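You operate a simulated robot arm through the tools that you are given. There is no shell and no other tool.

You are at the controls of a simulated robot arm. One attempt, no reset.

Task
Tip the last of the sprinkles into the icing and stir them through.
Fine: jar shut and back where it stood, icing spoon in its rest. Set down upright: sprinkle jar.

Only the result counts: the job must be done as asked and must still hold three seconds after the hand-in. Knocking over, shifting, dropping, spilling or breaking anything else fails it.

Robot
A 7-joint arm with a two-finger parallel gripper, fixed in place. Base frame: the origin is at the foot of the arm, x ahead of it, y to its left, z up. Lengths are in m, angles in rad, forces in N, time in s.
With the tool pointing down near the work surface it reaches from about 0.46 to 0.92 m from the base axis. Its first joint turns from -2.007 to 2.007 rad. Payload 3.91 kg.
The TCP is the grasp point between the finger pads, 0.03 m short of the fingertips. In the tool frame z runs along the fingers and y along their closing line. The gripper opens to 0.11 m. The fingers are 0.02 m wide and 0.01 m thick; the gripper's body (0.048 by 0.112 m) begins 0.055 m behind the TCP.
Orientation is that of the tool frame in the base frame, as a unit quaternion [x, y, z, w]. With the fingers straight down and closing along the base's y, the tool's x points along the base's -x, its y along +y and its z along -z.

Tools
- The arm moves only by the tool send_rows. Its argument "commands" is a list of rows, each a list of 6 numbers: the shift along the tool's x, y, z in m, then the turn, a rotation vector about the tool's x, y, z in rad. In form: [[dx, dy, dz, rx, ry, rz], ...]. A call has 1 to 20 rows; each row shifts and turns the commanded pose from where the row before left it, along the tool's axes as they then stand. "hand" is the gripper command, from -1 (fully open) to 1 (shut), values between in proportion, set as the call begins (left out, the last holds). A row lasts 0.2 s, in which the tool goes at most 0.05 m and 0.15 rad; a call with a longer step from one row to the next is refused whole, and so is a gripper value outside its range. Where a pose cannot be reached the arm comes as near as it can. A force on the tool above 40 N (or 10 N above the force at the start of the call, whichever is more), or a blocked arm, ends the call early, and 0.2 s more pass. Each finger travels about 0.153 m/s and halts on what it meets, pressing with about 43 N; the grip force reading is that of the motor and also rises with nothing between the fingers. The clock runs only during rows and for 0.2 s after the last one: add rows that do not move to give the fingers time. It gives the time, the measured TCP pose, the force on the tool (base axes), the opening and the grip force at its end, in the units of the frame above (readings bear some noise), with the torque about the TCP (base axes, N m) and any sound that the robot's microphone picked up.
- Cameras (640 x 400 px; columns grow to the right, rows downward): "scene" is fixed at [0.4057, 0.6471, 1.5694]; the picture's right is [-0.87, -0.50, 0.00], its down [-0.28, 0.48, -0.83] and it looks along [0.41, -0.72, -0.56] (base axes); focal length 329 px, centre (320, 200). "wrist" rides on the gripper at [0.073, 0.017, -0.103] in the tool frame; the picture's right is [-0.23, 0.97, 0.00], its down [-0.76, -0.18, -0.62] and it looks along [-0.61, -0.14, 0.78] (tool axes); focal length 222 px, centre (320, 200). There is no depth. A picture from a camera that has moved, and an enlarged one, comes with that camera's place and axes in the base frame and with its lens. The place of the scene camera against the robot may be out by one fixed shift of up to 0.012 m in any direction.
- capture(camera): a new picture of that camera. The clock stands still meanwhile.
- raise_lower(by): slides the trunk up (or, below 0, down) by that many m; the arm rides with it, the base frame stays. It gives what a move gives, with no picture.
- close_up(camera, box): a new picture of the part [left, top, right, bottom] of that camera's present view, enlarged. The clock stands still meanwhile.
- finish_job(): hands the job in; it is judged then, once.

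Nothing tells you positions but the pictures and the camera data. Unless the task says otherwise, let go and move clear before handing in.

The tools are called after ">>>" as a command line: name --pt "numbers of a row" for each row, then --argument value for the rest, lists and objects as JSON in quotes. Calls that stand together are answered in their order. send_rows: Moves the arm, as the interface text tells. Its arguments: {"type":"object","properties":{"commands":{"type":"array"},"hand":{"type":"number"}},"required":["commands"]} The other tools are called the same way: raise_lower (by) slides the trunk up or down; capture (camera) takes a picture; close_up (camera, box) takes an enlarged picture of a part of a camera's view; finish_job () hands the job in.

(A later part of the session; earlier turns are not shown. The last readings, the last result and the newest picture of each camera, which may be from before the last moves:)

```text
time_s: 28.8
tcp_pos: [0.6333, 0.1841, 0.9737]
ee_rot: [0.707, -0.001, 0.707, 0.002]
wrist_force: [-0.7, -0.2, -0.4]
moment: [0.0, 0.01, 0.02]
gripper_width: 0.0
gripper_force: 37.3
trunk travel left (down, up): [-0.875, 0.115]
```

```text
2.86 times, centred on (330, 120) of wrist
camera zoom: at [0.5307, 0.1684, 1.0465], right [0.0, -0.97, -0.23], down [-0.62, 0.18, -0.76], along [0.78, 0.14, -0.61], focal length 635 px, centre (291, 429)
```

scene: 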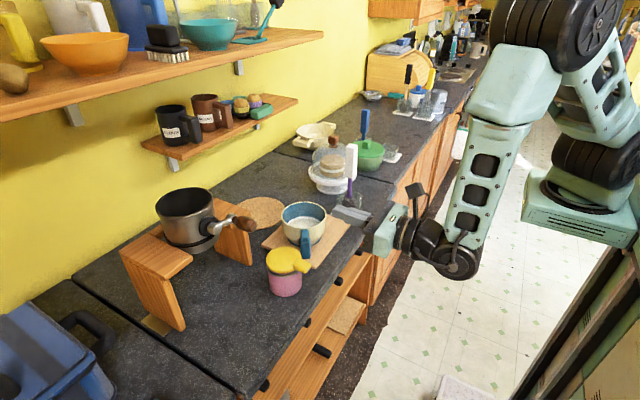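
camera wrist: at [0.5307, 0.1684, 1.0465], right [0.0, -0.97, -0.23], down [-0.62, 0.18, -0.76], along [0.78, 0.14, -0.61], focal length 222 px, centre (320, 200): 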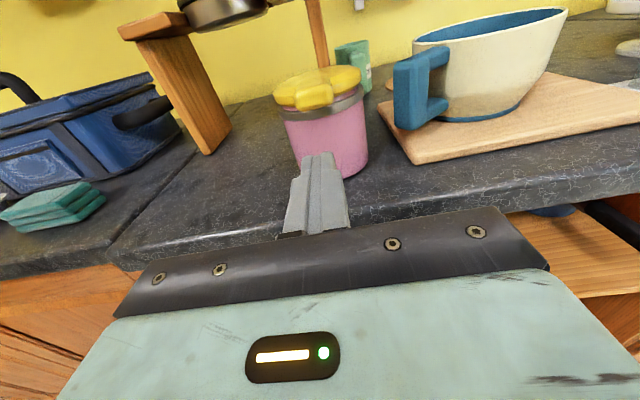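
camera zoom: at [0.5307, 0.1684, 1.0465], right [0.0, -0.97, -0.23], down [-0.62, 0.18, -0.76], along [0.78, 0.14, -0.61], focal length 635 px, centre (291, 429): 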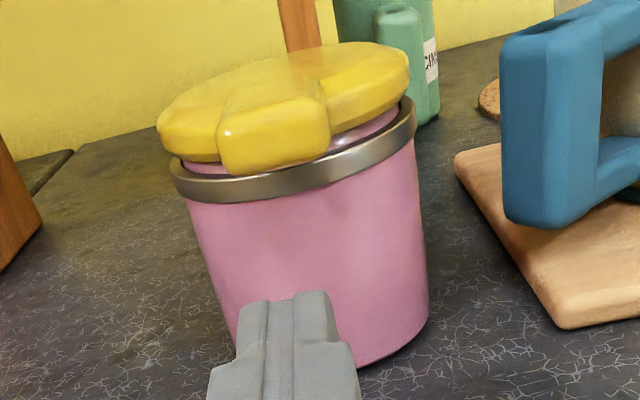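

The tab's underside is at about z 0.997 and its end at x 0.703. I'll slide the closed fingertips under it, stopping short of the jar wall.

>>> send_rows --pt "0.001 0 0.024 0 0 0" --pt "0 0 0.022 0 0 0"

>>> close_up --camera "wrist" --box '[230, 30, 430, 200]'

>>> close_up --camera "scene" --box '[240, 210, 360, 300]'

```text
time_s: 29.4
tcp_pos: [0.6785, 0.1853, 0.9756]
ee_rot: [0.708, -0.001, 0.706, 0.001]
wrist_force: [0.6, 0.5, 0.1]
moment: [0.0, 0.02, 0.01]
gripper_width: 0.0
gripper_force: 37.8
trunk travel left (down, up): [-0.875, 0.115]
```

```text
2.35 times, centred on (330, 115) of wrist
camera zoom: at [0.5771, 0.169, 1.0479], right [0.0, -0.97, -0.23], down [-0.62, 0.18, -0.76], along [0.78, 0.14, -0.61], focal length 523 px, centre (296, 400)
```

zoom: 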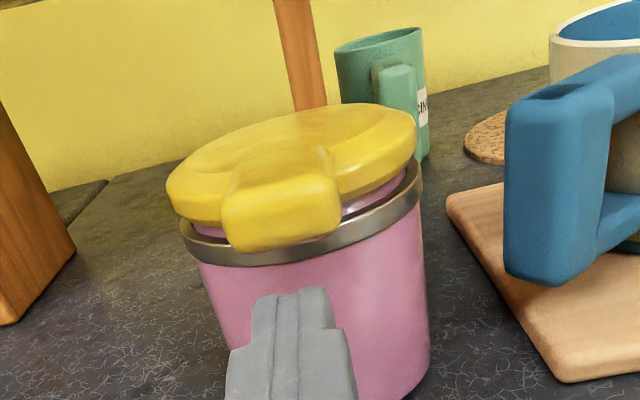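

```text
4.44 times, centred on (300, 255) of scene
camera zoom: at [0.4057, 0.6471, 1.5694], right [-0.87, -0.5, 0.0], down [-0.28, 0.48, -0.83], along [0.41, -0.72, -0.56], focal length 1464 px, centre (409, -44)
```

zoom: 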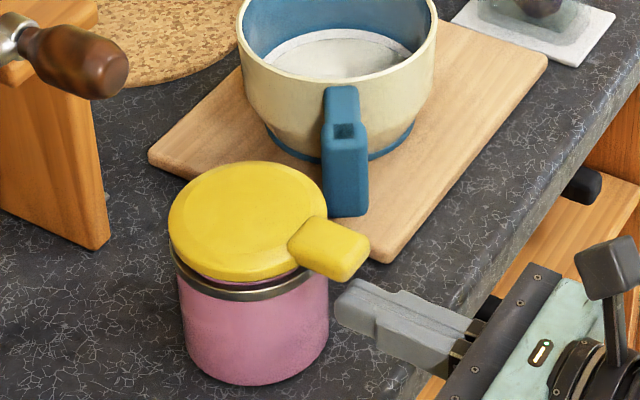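

The fingertips overlap the tab by about 5 mm. I'll slide in a little more and push up gently to about 15° of lid opening.

>>> send_rows --pt "0 0 0.004 0 0 0" --pt "0.012 0 0.001 0 0 0" --pt "0.0125 0 0.0015 0 0 0" --pt "0.0125 0 0.002 0 0 0"

>>> close_up --camera "wrist" --box '[230, 30, 430, 200]'

>>> close_up --camera "scene" --box '[240, 210, 360, 300]'

```text
time_s: 30.4
tcp_pos: [0.6875, 0.1843, 1.0134]
ee_rot: [0.707, -0.001, 0.707, 0.001]
wrist_force: [0.7, -0.6, -0.3]
moment: [-0.02, 0.03, 0.01]
gripper_width: 0.0002
gripper_force: 38.1
trunk travel left (down, up): [-0.875, 0.115]
```

```text
2.35 times, centred on (330, 115) of wrist
camera zoom: at [0.586, 0.1681, 1.0854], right [0.0, -0.97, -0.23], down [-0.62, 0.18, -0.76], along [0.78, 0.14, -0.61], focal length 523 px, centre (296, 400)
```

zoom: 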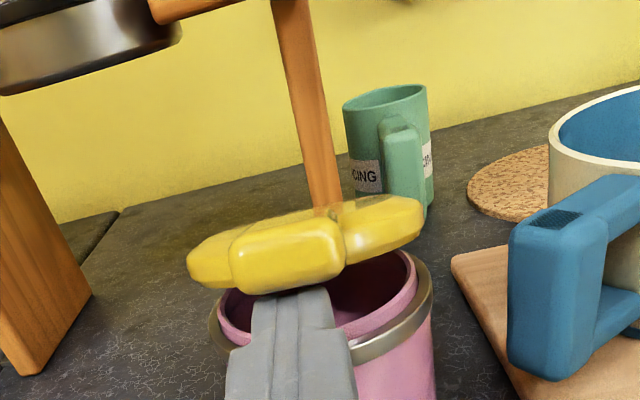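

```text
4.44 times, centred on (300, 255) of scene
camera zoom: at [0.4057, 0.6471, 1.5694], right [-0.87, -0.5, 0.0], down [-0.28, 0.48, -0.83], along [0.41, -0.72, -0.56], focal length 1464 px, centre (409, -44)
```

zoom: 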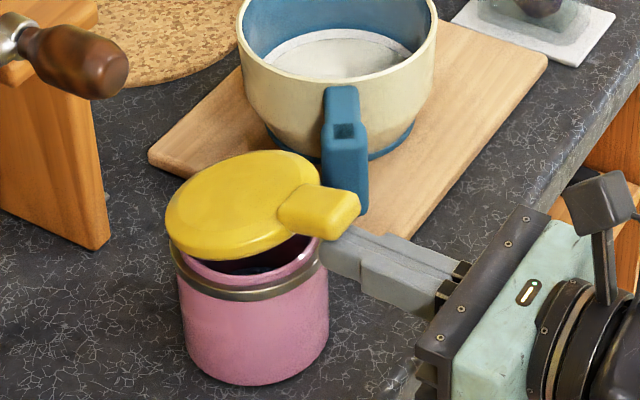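

The hinge is confirmed: the lid is opening and the jar is staying put. I'll continue along the arc to about 75°.

>>> send_rows --pt "0.013 0 0.0045 0 -0.0435 0" --pt "0.013 0 0.0045 0 -0.0435 0" --pt "0.012 0 0.0065 0 -0.044 0" --pt "0.012 0 0.0065 0 -0.044 0" --pt "0.0107 0.004 0.0081 0 -0.0435 0" --pt "0.0107 0.004 0.0081 0 -0.0435 0" --pt "0.0104 0.004 0.0095 0 -0.075 0" --pt "0.0104 0.003 0.0095 0 -0.075 0"

>>> capture --camera "wrist"

>>> close_up --camera "scene" --box '[220, 190, 360, 300]'

```text
time_s: 32.2
tcp_pos: [0.7569, 0.1688, 1.0937]
ee_rot: [0.838, -0.001, 0.546, 0.001]
wrist_force: [-0.9, -0.3, -0.1]
moment: [0.0, -0.02, -0.01]
gripper_width: 0.0001
gripper_force: 37.6
trunk travel left (down, up): [-0.875, 0.115]
```

```text
taken
camera wrist: at [0.6931, 0.1536, 1.2012], right [-0.09, -0.97, -0.21], down [-0.88, 0.18, -0.45], along [0.47, 0.14, -0.87], focal length 222 px, centre (320, 200)
```

wrist: 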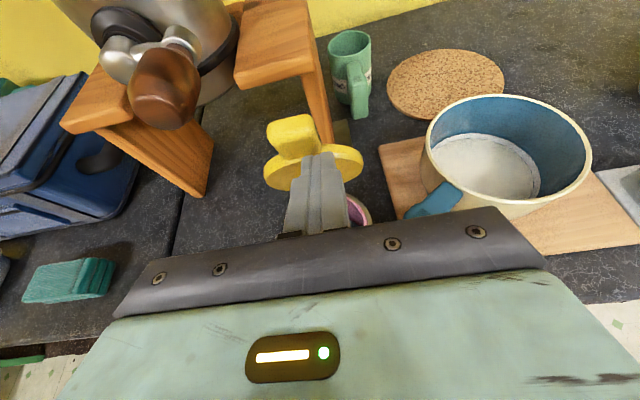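

```text
3.64 times, centred on (290, 245) of scene
camera zoom: at [0.4057, 0.6471, 1.5694], right [-0.87, -0.5, 0.0], down [-0.28, 0.48, -0.83], along [0.41, -0.72, -0.56], focal length 1198 px, centre (429, 36)
```

zoom: 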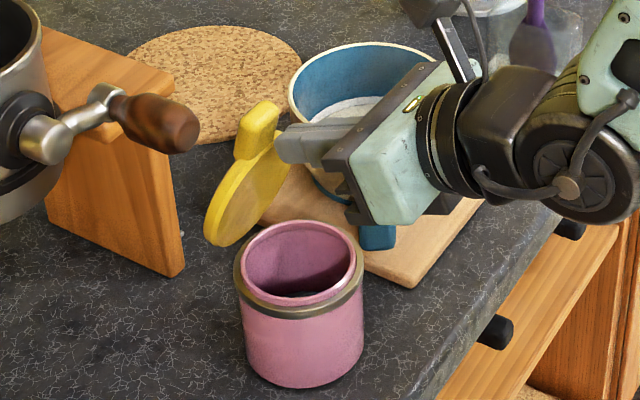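

The lid is at about 75–80° and the jar hasn't moved. I'll push it past vertical, watching the pot knob.

>>> send_rows --pt "0.008 0 0.0105 0 -0.056 0" --pt "0.008 0 0.0105 0 -0.056 0" --pt "0.006 0 0.0113 0 -0.038 0" --pt "0.006 0 0.0113 0 -0.038 0"

>>> capture --camera "wrist"

>>> close_up --camera "scene" --box '[220, 190, 360, 300]'

```text
time_s: 33.2
tcp_pos: [0.809, 0.1694, 1.0984]
ee_rot: [0.885, 0.0, 0.466, 0.0]
wrist_force: [0.3, -1.0, 0.2]
moment: [-0.01, 0.02, 0.02]
gripper_width: 0.0
gripper_force: 37.7
trunk travel left (down, up): [-0.875, 0.115]
```

```text
taken
camera wrist: at [0.7664, 0.1533, 1.2158], right [-0.13, -0.97, -0.19], down [-0.94, 0.18, -0.28], along [0.3, 0.14, -0.94], focal length 222 px, centre (320, 200)
```

wrist: 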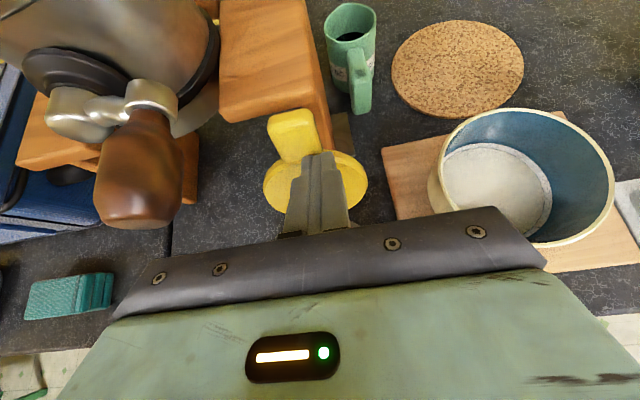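

```text
3.64 times, centred on (290, 245) of scene
camera zoom: at [0.4057, 0.6471, 1.5694], right [-0.87, -0.5, 0.0], down [-0.28, 0.48, -0.83], along [0.41, -0.72, -0.56], focal length 1198 px, centre (429, 36)
```

zoom: 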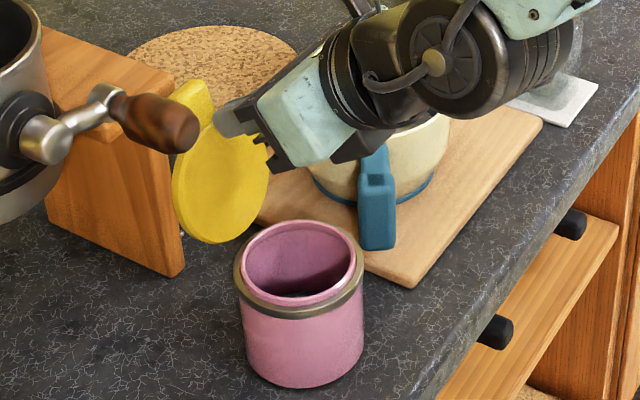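

The lid looks past vertical. I'll ease back slightly to see whether it stays open by itself.

>>> send_rows --pt "0 0 -0.015 0 0 0" --pt "0 0 -0.015 0 0 0" --pt "0 0 0 0 0 0"

>>> close_up --camera "scene" --box '[220, 190, 360, 300]'

>>> capture --camera "wrist"

```text
time_s: 34.0
tcp_pos: [0.7844, 0.1689, 1.1144]
ee_rot: [0.884, -0.001, 0.467, 0.001]
wrist_force: [0.2, -0.3, 0.5]
moment: [0.0, -0.01, 0.02]
gripper_width: 0.0004
gripper_force: 37.7
trunk travel left (down, up): [-0.875, 0.115]
```

```text
3.64 times, centred on (290, 245) of scene
camera zoom: at [0.4057, 0.6471, 1.5694], right [-0.87, -0.5, 0.0], down [-0.28, 0.48, -0.83], along [0.41, -0.72, -0.56], focal length 1198 px, centre (429, 36)
```

zoom: 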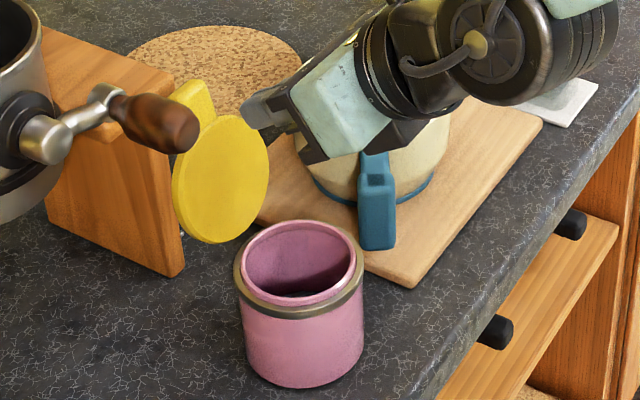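

```text
taken
camera wrist: at [0.7419, 0.1531, 1.2326], right [-0.13, -0.97, -0.19], down [-0.94, 0.18, -0.28], along [0.3, 0.14, -0.94], focal length 222 px, centre (320, 200)
```

wrist: 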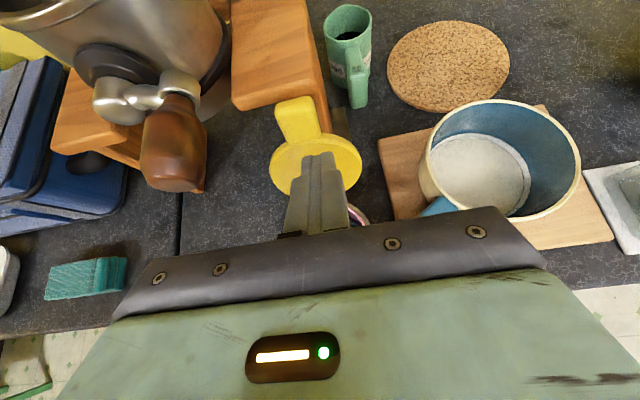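

The lid stays open unaided. I'll back away and look into the jar.

>>> send_rows --pt "-0.008 0 -0.04 0 0 0" --pt "-0.008 0 -0.04 0 0 0" --pt "-0.008 0 -0.04 0 0 0"

>>> capture --camera "wrist"

>>> close_up --camera "wrist" --box '[240, 60, 400, 180]'

```text
time_s: 34.8
tcp_pos: [0.6738, 0.1676, 1.1611]
ee_rot: [0.884, -0.001, 0.467, 0.0]
wrist_force: [-0.1, -0.3, 0.2]
moment: [0.0, 0.0, -0.02]
gripper_width: 0.0
gripper_force: 37.8
trunk travel left (down, up): [-0.875, 0.115]
```

```text
taken
camera wrist: at [0.6291, 0.1519, 1.279], right [-0.13, -0.97, -0.19], down [-0.94, 0.18, -0.28], along [0.3, 0.14, -0.94], focal length 222 px, centre (320, 200)
```

wrist: 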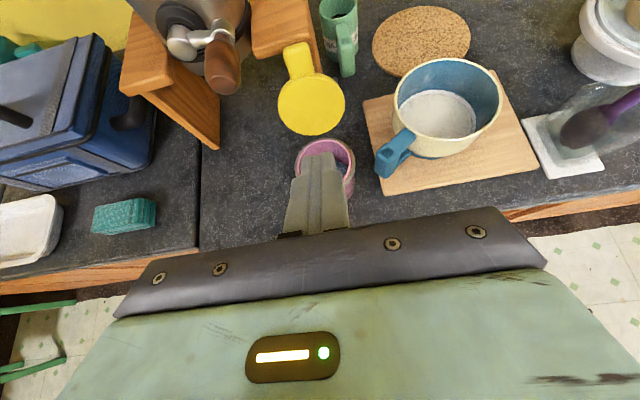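

```text
3.33 times, centred on (320, 120) of wrist
camera zoom: at [0.6291, 0.1519, 1.279], right [-0.13, -0.97, -0.19], down [-0.94, 0.18, -0.28], along [0.3, 0.14, -0.94], focal length 740 px, centre (320, 467)
```

zoom: 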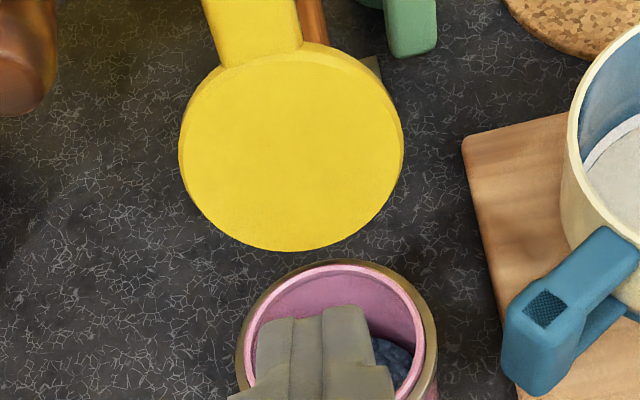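

I can see dark blue grains at the bottom of the jar. I'll open the fingers for a clearer look.

>>> send_rows --pt "0 0 0 0 0 0" --pt "0 0 0 0 0 0" --hand -1

>>> close_up --camera "wrist" --box '[240, 40, 400, 220]'

>>> close_up --camera "wrist" --box '[360, 40, 520, 200]'

```text
time_s: 35.4
tcp_pos: [0.6728, 0.1687, 1.1612]
ee_rot: [0.885, -0.001, 0.466, 0.0]
wrist_force: [-0.1, -0.6, 0.1]
moment: [0.01, 0.03, 0.0]
gripper_width: 0.1099
gripper_force: 0.1
trunk travel left (down, up): [-0.875, 0.115]
```

```text
2.22 times, centred on (320, 130) of wrist
camera zoom: at [0.6289, 0.1519, 1.2791], right [-0.13, -0.97, -0.19], down [-0.94, 0.18, -0.28], along [0.3, 0.14, -0.94], focal length 494 px, centre (320, 356)
```

zoom: 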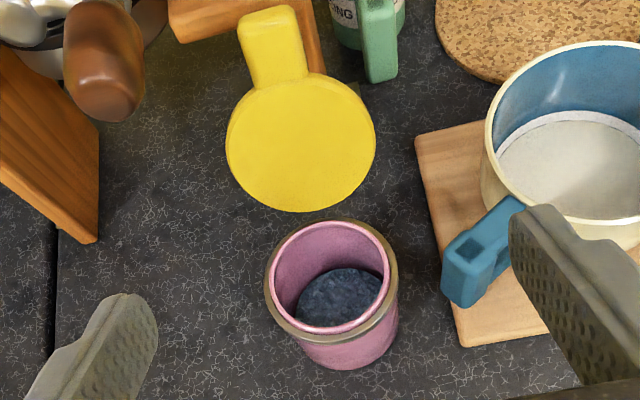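

```text
2.50 times, centred on (440, 120) of wrist
camera zoom: at [0.6289, 0.1519, 1.2791], right [-0.13, -0.97, -0.19], down [-0.94, 0.18, -0.28], along [0.3, 0.14, -0.94], focal length 555 px, centre (20, 400)
```

zoom: 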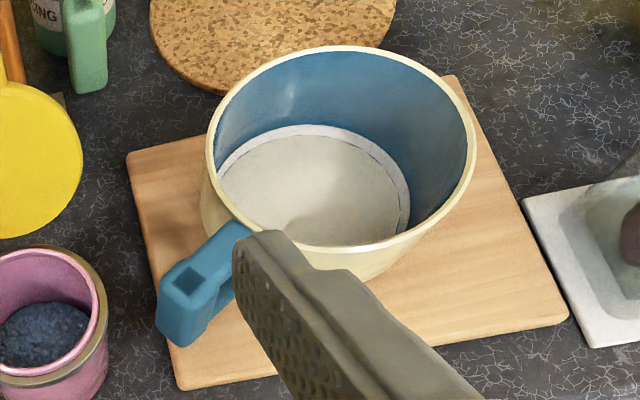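

Sprinkles are in the jar, and the bowl is centred at about (0.825, 0.003) with the icing surface near z 0.96. The bowl's handle ends about 3 cm from the jar, so I'll set a modest opening and line up level in front of the jar.

>>> send_rows --pt "0 0 0 0 0.1343 0" --pt "0 0 0 0 0.1343 0" --pt "0 0 0 0 0.1343 0" --pt "-0.046 -0.0034 0.006 0 0 0" --pt "-0.046 -0.0034 0.006 0 0 0" --pt "-0.046 -0.0034 0.006 0 0 0" --pt "-0.046 -0.0034 0.006 0 0 0" --hand -0.8

>>> capture --camera "wrist"

>>> close_up --camera "scene" --box '[240, 190, 400, 300]'

```text
time_s: 37.0
tcp_pos: [0.659, 0.1817, 0.9759]
ee_rot: [0.773, -0.001, 0.634, 0.0]
wrist_force: [0.4, -0.2, 0.7]
moment: [0.01, 0.03, 0.04]
gripper_width: 0.0991
gripper_force: 0.2
trunk travel left (down, up): [-0.875, 0.115]
```

```text
taken
camera wrist: at [0.5729, 0.1659, 1.0676], right [-0.05, -0.97, -0.22], down [-0.76, 0.18, -0.62], along [0.65, 0.14, -0.75], focal length 222 px, centre (320, 200)
```

wrist: 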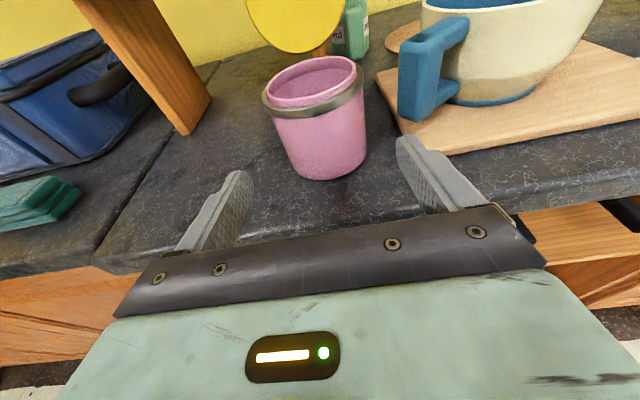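

```text
3.64 times, centred on (320, 245) of scene
camera zoom: at [0.4057, 0.6471, 1.5694], right [-0.87, -0.5, 0.0], down [-0.28, 0.48, -0.83], along [0.41, -0.72, -0.56], focal length 1198 px, centre (320, 36)
```

zoom: 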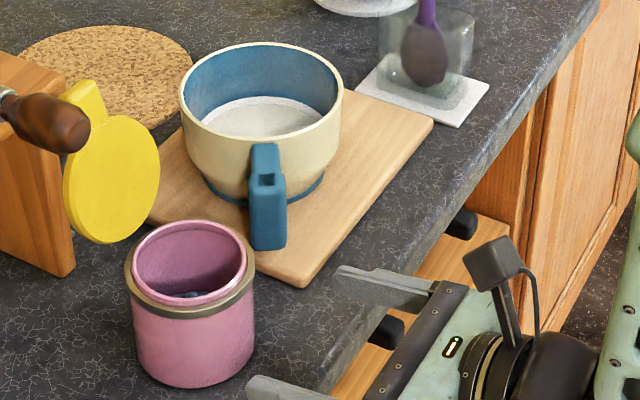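

I'll zoom in to fix the jar's y position and the handle gap before sliding in.

>>> close_up --camera "wrist" --box '[240, 40, 480, 200]'

```text
2.50 times, centred on (360, 120) of wrist
camera zoom: at [0.5729, 0.1659, 1.0676], right [-0.05, -0.97, -0.22], down [-0.76, 0.18, -0.62], along [0.65, 0.14, -0.75], focal length 555 px, centre (220, 400)
```

zoom: 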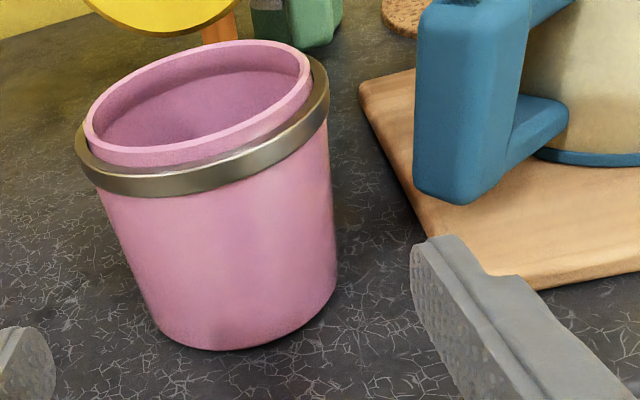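

The jar centre is at y 0.1815 and aligned, with about 11 mm between the outer finger and the bowl handle. I'll slide straight in along the tool axis.

>>> send_rows --pt "0 0 0.028 0 0 0" --pt "0 0 0.028 0 0 0" --pt "0 0 0.028 0 0 0" --pt "0 0 0.026 0 0 0"

>>> capture --camera "wrist"

>>> close_up --camera "scene" --box '[240, 190, 400, 300]'

```text
time_s: 38.0
tcp_pos: [0.7659, 0.1823, 0.9556]
ee_rot: [0.774, -0.001, 0.633, 0.001]
wrist_force: [-0.1, -0.6, 0.8]
moment: [0.01, -0.01, -0.02]
gripper_width: 0.099
gripper_force: 0.0
trunk travel left (down, up): [-0.875, 0.115]
```

```text
taken
camera wrist: at [0.6797, 0.1663, 1.0459], right [-0.05, -0.97, -0.22], down [-0.76, 0.18, -0.62], along [0.65, 0.14, -0.75], focal length 222 px, centre (320, 200)
```

wrist: 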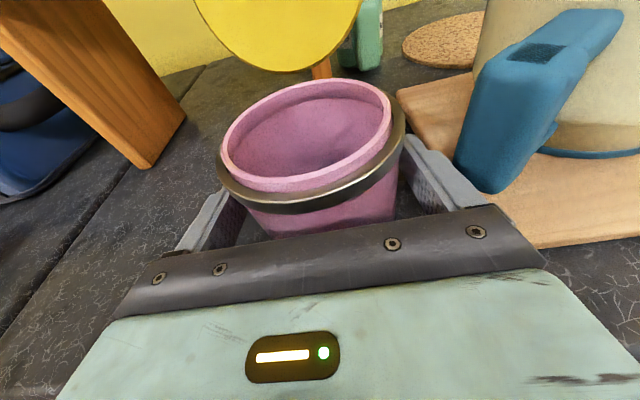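

```text
3.64 times, centred on (320, 245) of scene
camera zoom: at [0.4057, 0.6471, 1.5694], right [-0.87, -0.5, 0.0], down [-0.28, 0.48, -0.83], along [0.41, -0.72, -0.56], focal length 1198 px, centre (320, 36)
```

zoom: 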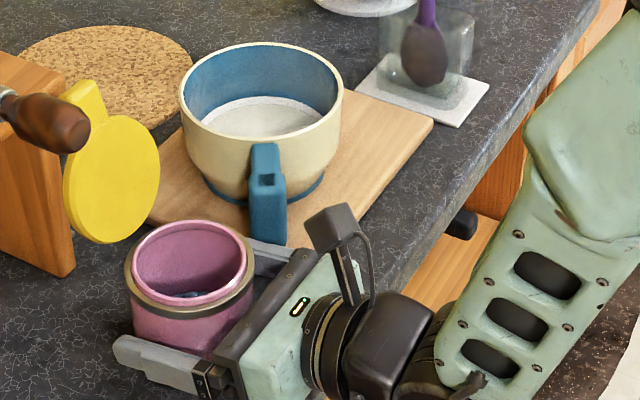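

The fingers straddle the jar cleanly, so I'll close on it.

>>> send_rows --pt "0 0 0 0 0 0" --pt "0 0 0 0 0 0" --pt "0 0 0 0 0 0" --hand 1

>>> close_up --camera "scene" --box '[240, 190, 400, 300]'

```text
time_s: 38.8
tcp_pos: [0.7653, 0.1809, 0.9554]
ee_rot: [0.773, -0.001, 0.634, 0.001]
wrist_force: [1.1, -1.9, -0.5]
moment: [0.17, -0.12, -0.06]
gripper_width: 0.0818
gripper_force: 43.4
trunk travel left (down, up): [-0.875, 0.115]
```

```text
3.64 times, centred on (320, 245) of scene
camera zoom: at [0.4057, 0.6471, 1.5694], right [-0.87, -0.5, 0.0], down [-0.28, 0.48, -0.83], along [0.41, -0.72, -0.56], focal length 1198 px, centre (320, 36)
```

zoom: 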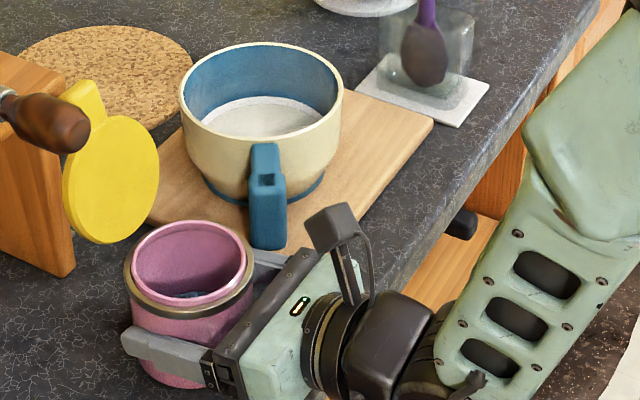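

The grip is solid at 0.082. I'll lift slightly, then back away from the pot knob before going higher, moving slowly so the lid stays open.

>>> send_rows --pt "0.0098 0 -0.002 0 0 0" --pt "0.0147 0 -0.003 0 0 0" --pt "0.0098 0 -0.002 0 0 0" --pt "-0.002 0 -0.0098 0 0 0" --pt "-0.003 0 -0.0147 0 0 0" --pt "-0.003 0 -0.0147 0 0 0" --pt "-0.003 0 -0.0147 0 0 0" --pt "-0.003 0 -0.0147 0 0 0" --pt "-0.002 0 -0.0098 0 0 0"

>>> capture --camera "scene"

>>> capture --camera "wrist"

```text
time_s: 40.8
tcp_pos: [0.6859, 0.1842, 0.9908]
ee_rot: [0.774, 0.0, 0.633, 0.0]
wrist_force: [0.8, -0.2, -9.0]
moment: [0.0, 0.12, -0.03]
gripper_width: 0.0817
gripper_force: 43.0
trunk travel left (down, up): [-0.875, 0.115]
```

```text
taken
```

scene: 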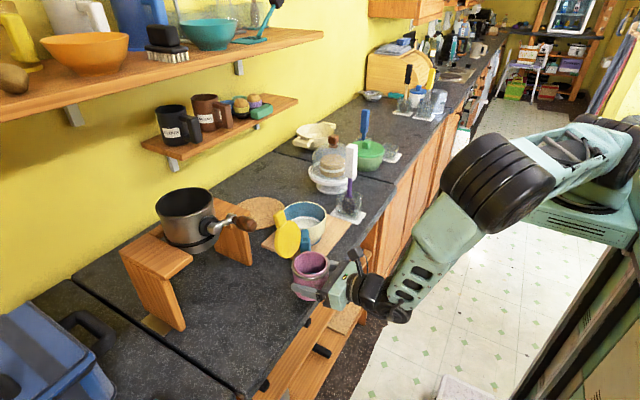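

```text
taken
camera wrist: at [0.6009, 0.1679, 1.0811], right [-0.05, -0.97, -0.22], down [-0.76, 0.18, -0.62], along [0.65, 0.14, -0.75], focal length 222 px, centre (320, 200)
```

wrist: 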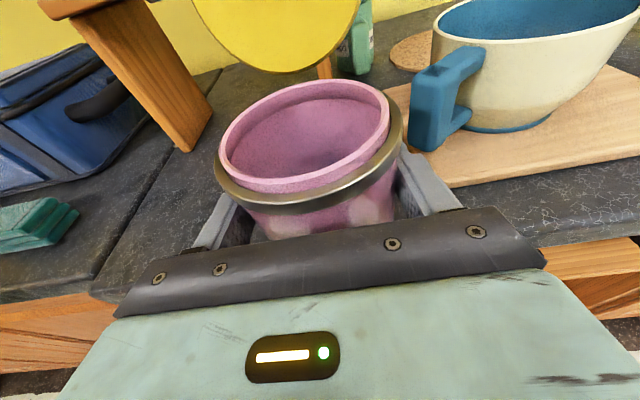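

The jar is lifted at about 9 N with the lid still open. Next it goes up and across toward the bowl.

>>> send_rows --pt "0.012 0 -0.0024 0 0 0" --pt "0.018 0 -0.0036 0 0 0" --pt "0.02 0 -0.004 0 0 0" --pt "0.02 0 -0.004 0 0 0" --pt "0.02 0 -0.004 0 0 0" --pt "0.02 0 -0.004 0 0 0" --pt "0.02 0 -0.004 0 0 0" --pt "0.018 0 -0.0036 0 0 0" --pt "0.012 0 -0.0024 0 0 0" --pt "0.005 0.01 -0.001 0 0 0" --pt "0 0.015 0 0 0 0" --pt "0 0.02 0 0 0 0" --pt "0 0.02 0 0 0 0" --pt "0 0.02 0 0 0 0" --pt "0 0.02 0 0 0 0" --pt "0 0.015 0 0 0 0" --pt "0 0.01 0 0 0 0"

>>> capture --camera "scene"

>>> capture --camera "wrist"

```text
time_s: 44.4
tcp_pos: [0.6864, 0.0541, 1.1588]
ee_rot: [0.774, -0.001, 0.633, 0.001]
wrist_force: [0.3, 0.9, -9.4]
moment: [0.02, 0.13, -0.05]
gripper_width: 0.0817
gripper_force: 42.3
trunk travel left (down, up): [-0.875, 0.115]
```

```text
taken
```

scene: 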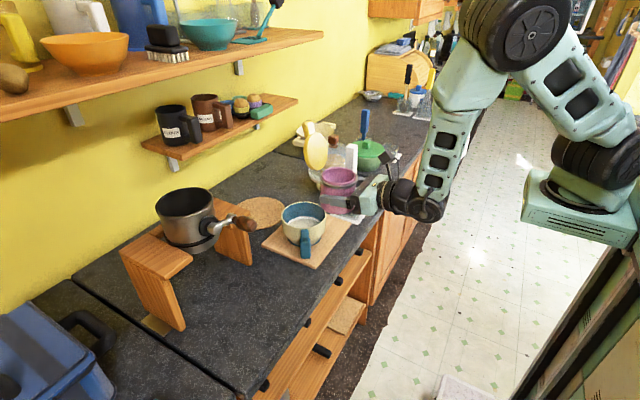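

```text
taken
camera wrist: at [0.601, 0.0369, 1.2492], right [-0.05, -0.97, -0.22], down [-0.76, 0.18, -0.62], along [0.65, 0.14, -0.75], focal length 222 px, centre (320, 200)
```

wrist: 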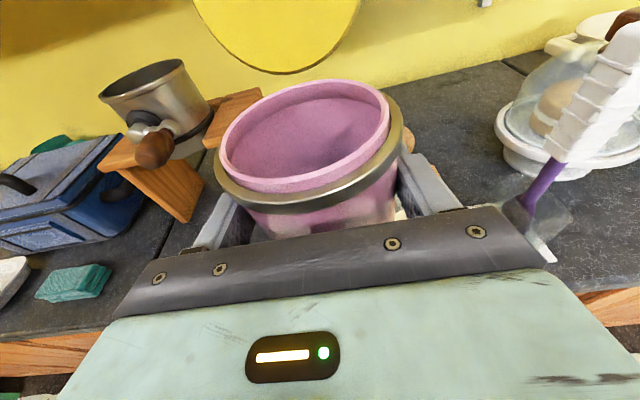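

The jar is above and in front of the bowl. I'll move it slowly forward until it's over the bowl.

>>> send_rows --pt "0.0012 0 0.006 0 0 0" --pt "0.002 0 0.01 0 0 0" --pt "0.0028 0 0.014 0 0 0" --pt "0.003 0 0.0147 0 0 0" --pt "0.003 0 0.0147 0 0 0" --pt "0.003 0 0.0147 0 0 0" --pt "0.003 0 0.0147 0 0 0" --pt "0.003 0 0.0147 0 0 0" --pt "0.0028 0 0.014 0 0 0" --pt "0.002 0 0.0098 0 0 0" --pt "0.001 0 0.0055 0 0 0"

>>> close_up --camera "scene" --box '[230, 120, 390, 260]'

>>> capture --camera "wrist"

```text
time_s: 46.8
tcp_pos: [0.8218, 0.0502, 1.1568]
ee_rot: [0.774, -0.001, 0.634, 0.001]
wrist_force: [-0.2, 0.4, -9.4]
moment: [0.01, 0.09, 0.0]
gripper_width: 0.0814
gripper_force: 42.8
trunk travel left (down, up): [-0.875, 0.115]
```

```text
2.86 times, centred on (310, 190) of scene
camera zoom: at [0.4057, 0.6471, 1.5694], right [-0.87, -0.5, 0.0], down [-0.28, 0.48, -0.83], along [0.41, -0.72, -0.56], focal length 941 px, centre (349, 229)
```

zoom: 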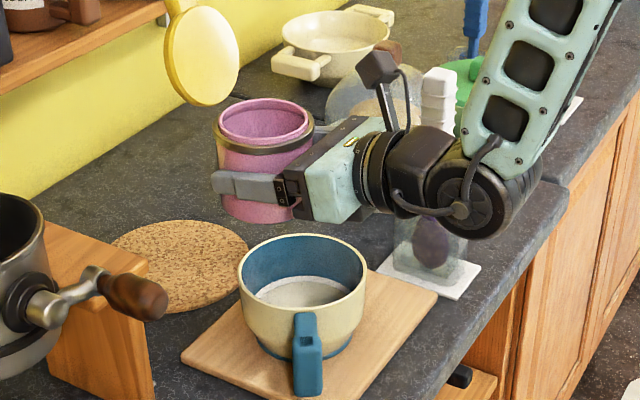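

```text
taken
camera wrist: at [0.7369, 0.0359, 1.2489], right [-0.05, -0.97, -0.22], down [-0.76, 0.18, -0.62], along [0.65, 0.14, -0.75], focal length 222 px, centre (320, 200)
```

wrist: 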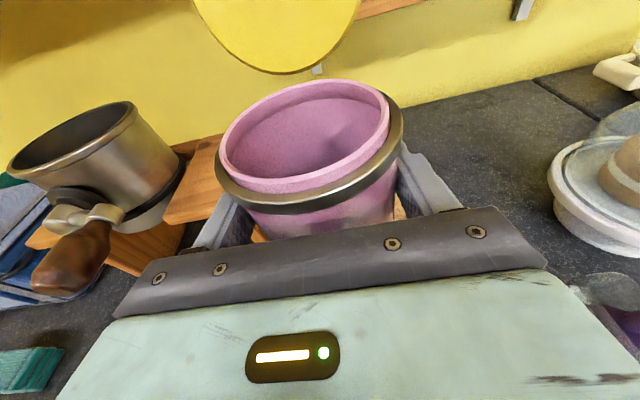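

The jar is over the bowl. I'll lower it slightly and roll it about the base x axis so the mouth turns toward -y over the bowl, pausing before the grains start to run.

>>> send_rows --pt "-0.012 -0.002 0.0025 0 0 0" --pt "-0.0125 -0.002 0.0025 0 0 0" --pt "0 0 0 0.0199 0 0.098" --pt "0 0 0 0.0238 0 0.1176" --pt "0 0 0 0.0238 0 0.1176" --pt "0 0 0 0.0238 0 0.1176" --pt "0 0 0 0.0238 0 0.1176" --pt "0 0 0 0.0238 0 0.1176" --pt "0 0 0 0.0238 0 0.1176" --pt "0 0 0 0.0199 0 0.098" --pt "0 0 0 0.0199 0 0.098"

>>> close_up --camera "scene" --box '[230, 120, 390, 260]'

>>> capture --camera "wrist"

```text
time_s: 49.2
tcp_pos: [0.8215, 0.0563, 1.1329]
ee_rot: [0.675, -0.31, 0.553, -0.378]
wrist_force: [-0.4, -0.4, -9.5]
moment: [-0.04, 0.09, 0.0]
gripper_width: 0.0816
gripper_force: 43.0
trunk travel left (down, up): [-0.875, 0.115]
```

```text
2.86 times, centred on (310, 190) of scene
camera zoom: at [0.4057, 0.6471, 1.5694], right [-0.87, -0.5, 0.0], down [-0.28, 0.48, -0.83], along [0.41, -0.72, -0.56], focal length 941 px, centre (349, 229)
```

zoom: 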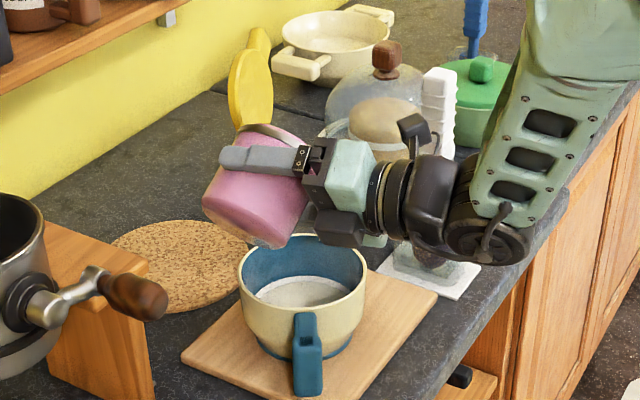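

```text
taken
camera wrist: at [0.7368, -0.0296, 1.1661], right [-0.04, -0.32, -0.95], down [-0.76, 0.63, -0.18], along [0.65, 0.71, -0.27], focal length 222 px, centre (320, 200)
```

wrist: 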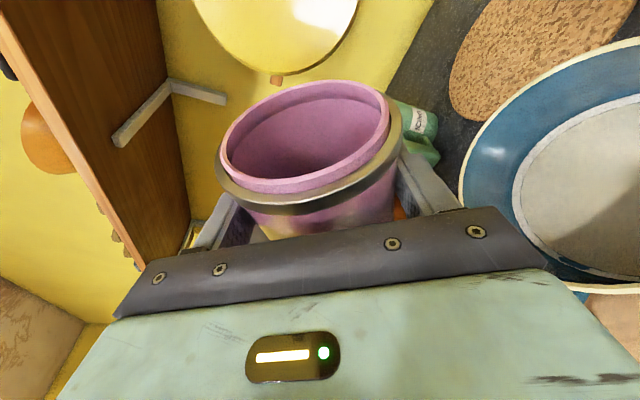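

At about 58° of tilt everything is clear, and the mouth is over the bowl. I'll continue rolling slowly to pour.

>>> send_rows --pt "0 0 0 0.0159 0 0.0784" --pt "0 0 0 0.0159 0 0.0784" --pt "0 0 0 0.0159 0 0.0784" --pt "0 0 0 0.0159 0 0.0784" --pt "0 0 0 0.0159 0 0.0784" --pt "0 0 0 0.0159 0 0.0784" --pt "0 0 0 0.0159 0 0.0784" --pt "0 0 0 0 0 0"

>>> close_up --camera "scene" --box '[230, 120, 390, 260]'

>>> capture --camera "wrist"

```text
time_s: 51.0
tcp_pos: [0.8228, 0.0571, 1.1327]
ee_rot: [-0.543, 0.451, -0.446, 0.55]
wrist_force: [0.4, -0.4, -10.0]
moment: [-0.08, 0.08, 0.0]
gripper_width: 0.0817
gripper_force: 42.7
trunk travel left (down, up): [-0.875, 0.115]
```

```text
2.86 times, centred on (310, 190) of scene
camera zoom: at [0.4057, 0.6471, 1.5694], right [-0.87, -0.5, 0.0], down [-0.28, 0.48, -0.83], along [0.41, -0.72, -0.56], focal length 941 px, centre (349, 229)
```

zoom: 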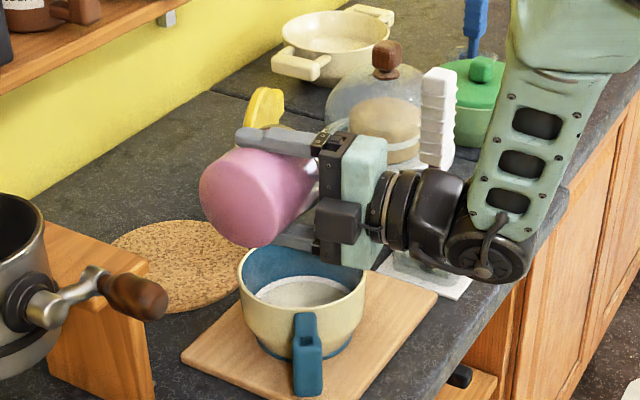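

```text
taken
camera wrist: at [0.7364, -0.0338, 1.115], right [-0.04, 0.23, -0.97], down [-0.76, 0.62, 0.18], along [0.65, 0.75, 0.15], focal length 222 px, centre (320, 200)
```

wrist: 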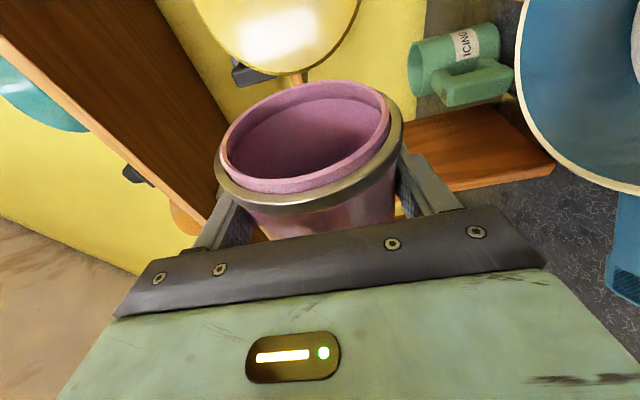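

At 90° nothing has fallen yet. I'll keep rolling gently.

>>> send_rows --pt "0 0 0 0.0119 0 0.0588" --pt "0 0 0 0.0119 0 0.0588" --pt "0 0 0 0.0119 0 0.0588" --pt "0 0 0 0.0119 0 0.0588" --pt "0 0 0 0 0 0"

>>> close_up --camera "scene" --box '[250, 150, 370, 260]'

>>> capture --camera "wrist"

```text
time_s: 52.2
tcp_pos: [0.8218, 0.0572, 1.1336]
ee_rot: [-0.474, 0.5, -0.39, 0.611]
wrist_force: [0.0, 0.2, -9.7]
moment: [-0.07, 0.09, -0.02]
gripper_width: 0.0816
gripper_force: 43.3
trunk travel left (down, up): [-0.875, 0.115]
```

```text
3.64 times, centred on (310, 205) of scene
camera zoom: at [0.4057, 0.6471, 1.5694], right [-0.87, -0.5, 0.0], down [-0.28, 0.48, -0.83], along [0.41, -0.72, -0.56], focal length 1198 px, centre (356, 182)
```

zoom: 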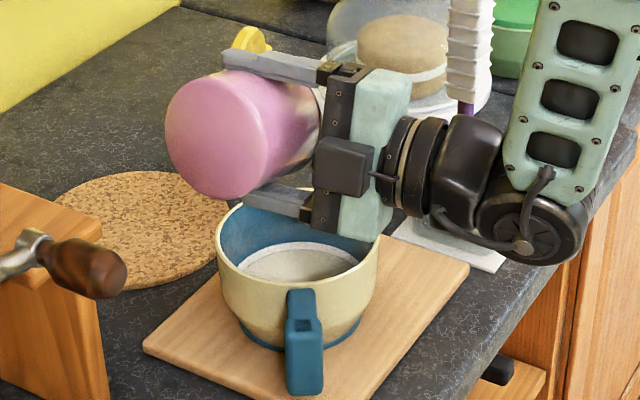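

```text
taken
camera wrist: at [0.737, -0.0266, 1.0938], right [-0.04, 0.46, -0.89], down [-0.76, 0.56, 0.33], along [0.65, 0.69, 0.32], focal length 222 px, centre (320, 200)
```

wrist: 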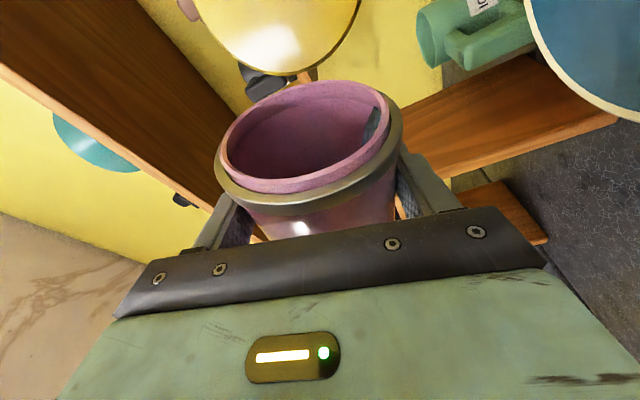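

The dark grains have gathered at the lower lip, which is over the bowl at about y 0.025. I'll roll farther.

>>> send_rows --pt "0 0 0 0.0119 0 0.0588" --pt "0 0 0 0.0119 0 0.0588" --pt "0 0 0 0.0119 0 0.0588" --pt "0 0 0 0.0119 0 0.0588" --pt "0 0 0 0 0 0"

>>> close_up --camera "scene" --box '[250, 150, 370, 260]'

>>> capture --camera "wrist"

```text
time_s: 53.4
tcp_pos: [0.823, 0.0569, 1.1319]
ee_rot: [-0.397, 0.543, -0.328, 0.663]
wrist_force: [-0.3, 0.4, -9.4]
moment: [-0.11, 0.1, 0.02]
gripper_width: 0.0815
gripper_force: 43.2
trunk travel left (down, up): [-0.875, 0.115]
```

```text
3.64 times, centred on (310, 205) of scene
camera zoom: at [0.4057, 0.6471, 1.5694], right [-0.87, -0.5, 0.0], down [-0.28, 0.48, -0.83], along [0.41, -0.72, -0.56], focal length 1198 px, centre (356, 182)
```

zoom: 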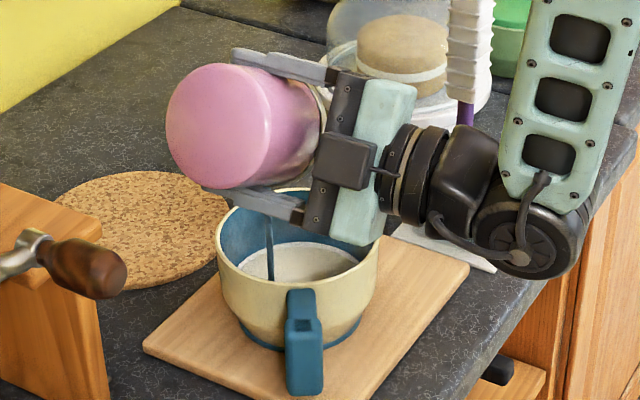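

```text
taken
camera wrist: at [0.7368, -0.015, 1.0746], right [-0.04, 0.65, -0.75], down [-0.76, 0.47, 0.45], along [0.65, 0.59, 0.48], focal length 222 px, centre (320, 200)
```

wrist: 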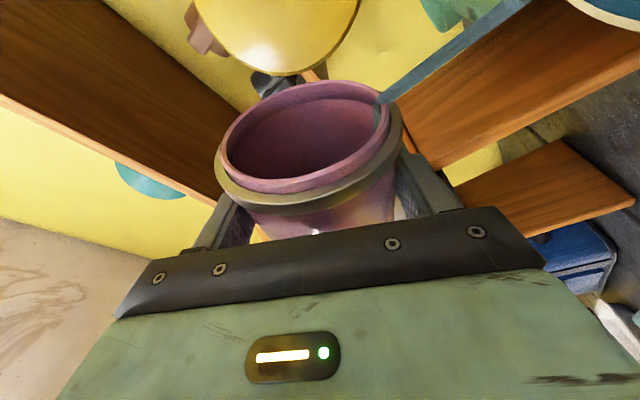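

A thin dark stream is running into the bowl. I'll hold here, then tilt a bit more to empty the jar.

>>> send_rows --pt "0 0 0 0 0 0" --pt "0 0 0 0 0 0" --pt "0 0 0 0 0 0" --pt "0 0 0 0 0 0" --pt "0 0 0 0.0119 0 0.0588" --pt "0 0 0 0.0119 0 0.0588" --pt "0 0 0 0 0 0" --pt "0 0 0 0 0 0"

>>> close_up --camera "scene" --box '[250, 150, 370, 260]'

>>> capture --camera "wrist"

```text
time_s: 55.2
tcp_pos: [0.823, 0.0562, 1.1328]
ee_rot: [-0.357, 0.562, -0.294, 0.686]
wrist_force: [0.1, -0.2, -9.3]
moment: [-0.06, 0.11, 0.02]
gripper_width: 0.0817
gripper_force: 42.9
trunk travel left (down, up): [-0.875, 0.115]
```

```text
3.64 times, centred on (310, 205) of scene
camera zoom: at [0.4057, 0.6471, 1.5694], right [-0.87, -0.5, 0.0], down [-0.28, 0.48, -0.83], along [0.41, -0.72, -0.56], focal length 1198 px, centre (356, 182)
```

zoom: 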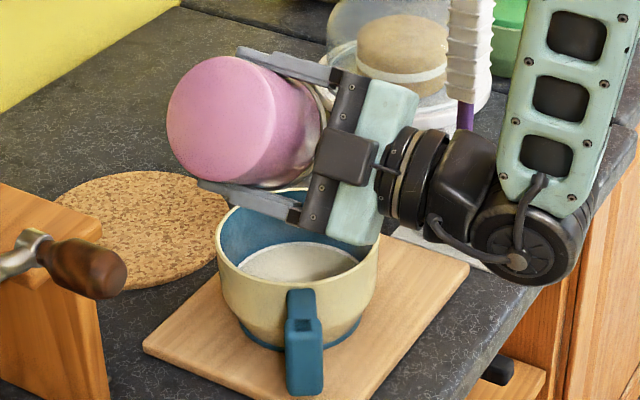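

```text
taken
camera wrist: at [0.7366, -0.0078, 1.0669], right [-0.04, 0.74, -0.67], down [-0.76, 0.41, 0.5], along [0.65, 0.53, 0.55], focal length 222 px, centre (320, 200)
```

wrist: 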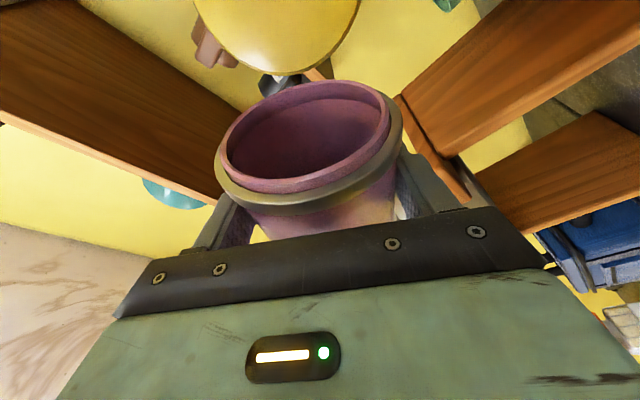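

The stream has stopped. I'll check the jar's inside and the icing more closely.

>>> close_up --camera "wrist" --box '[200, 60, 420, 220]'

>>> close_up --camera "scene" --box '[290, 190, 350, 240]'

```text
2.50 times, centred on (310, 140) of wrist
camera zoom: at [0.7366, -0.0078, 1.0669], right [-0.04, 0.74, -0.67], down [-0.76, 0.41, 0.5], along [0.65, 0.53, 0.55], focal length 555 px, centre (345, 350)
```

zoom: 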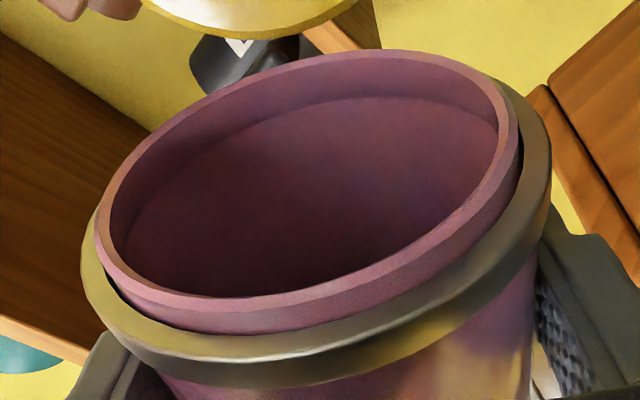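

```text
8.00 times, centred on (320, 215) of scene
camera zoom: at [0.4057, 0.6471, 1.5694], right [-0.87, -0.5, 0.0], down [-0.28, 0.48, -0.83], along [0.41, -0.72, -0.56], focal length 2635 px, centre (320, 80)
```

zoom: 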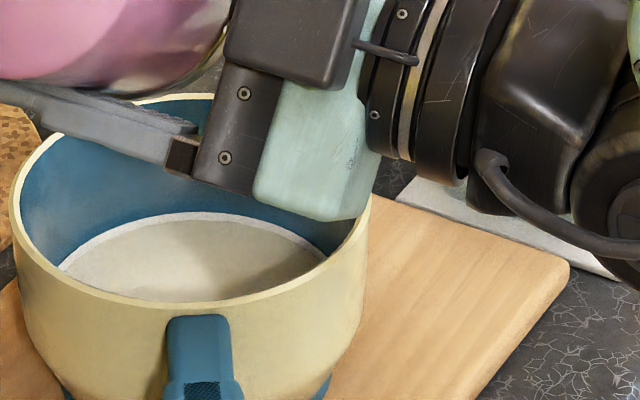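

The jar looks empty. To be thorough I'll raise it slightly, tilt to about 140° and hold for a second.

>>> send_rows --pt "-0.0056 -0.0082 0.0011 0 0 0" --pt "-0.0056 -0.0082 0.0011 0 0 0" --pt "0 0 0 0.0129 0 0.0637" --pt "0 0 0 0.0129 0 0.0637" --pt "0 0 0 0.0129 0 0.0637" --pt "0 0 0 0.0129 0 0.0637" --pt "0 0 0 0 0 0" --pt "0 0 0 0 0 0" --pt "0 0 0 0 0 0" --pt "0 0 0 0 0 0"

>>> close_up --camera "scene" --box '[250, 150, 370, 260]'

>>> close_up --camera "wrist" --box '[200, 60, 420, 220]'

```text
time_s: 57.4
tcp_pos: [0.8236, 0.0564, 1.1532]
ee_rot: [-0.267, 0.595, -0.218, 0.727]
wrist_force: [-0.3, 0.8, -9.5]
moment: [-0.04, 0.09, 0.0]
gripper_width: 0.0818
gripper_force: 43.4
trunk travel left (down, up): [-0.875, 0.115]
```

```text
3.64 times, centred on (310, 205) of scene
camera zoom: at [0.4057, 0.6471, 1.5694], right [-0.87, -0.5, 0.0], down [-0.28, 0.48, -0.83], along [0.41, -0.72, -0.56], focal length 1198 px, centre (356, 182)
```

zoom: 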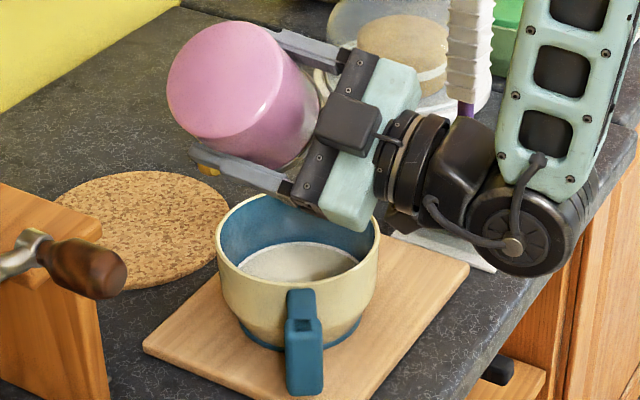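

```text
2.50 times, centred on (310, 140) of wrist
camera zoom: at [0.7366, 0.011, 1.0717], right [-0.04, 0.89, -0.46], down [-0.76, 0.27, 0.59], along [0.65, 0.37, 0.66], focal length 555 px, centre (345, 350)
```

zoom: 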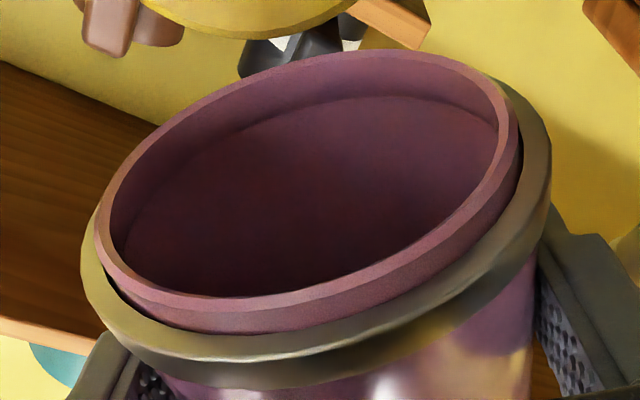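

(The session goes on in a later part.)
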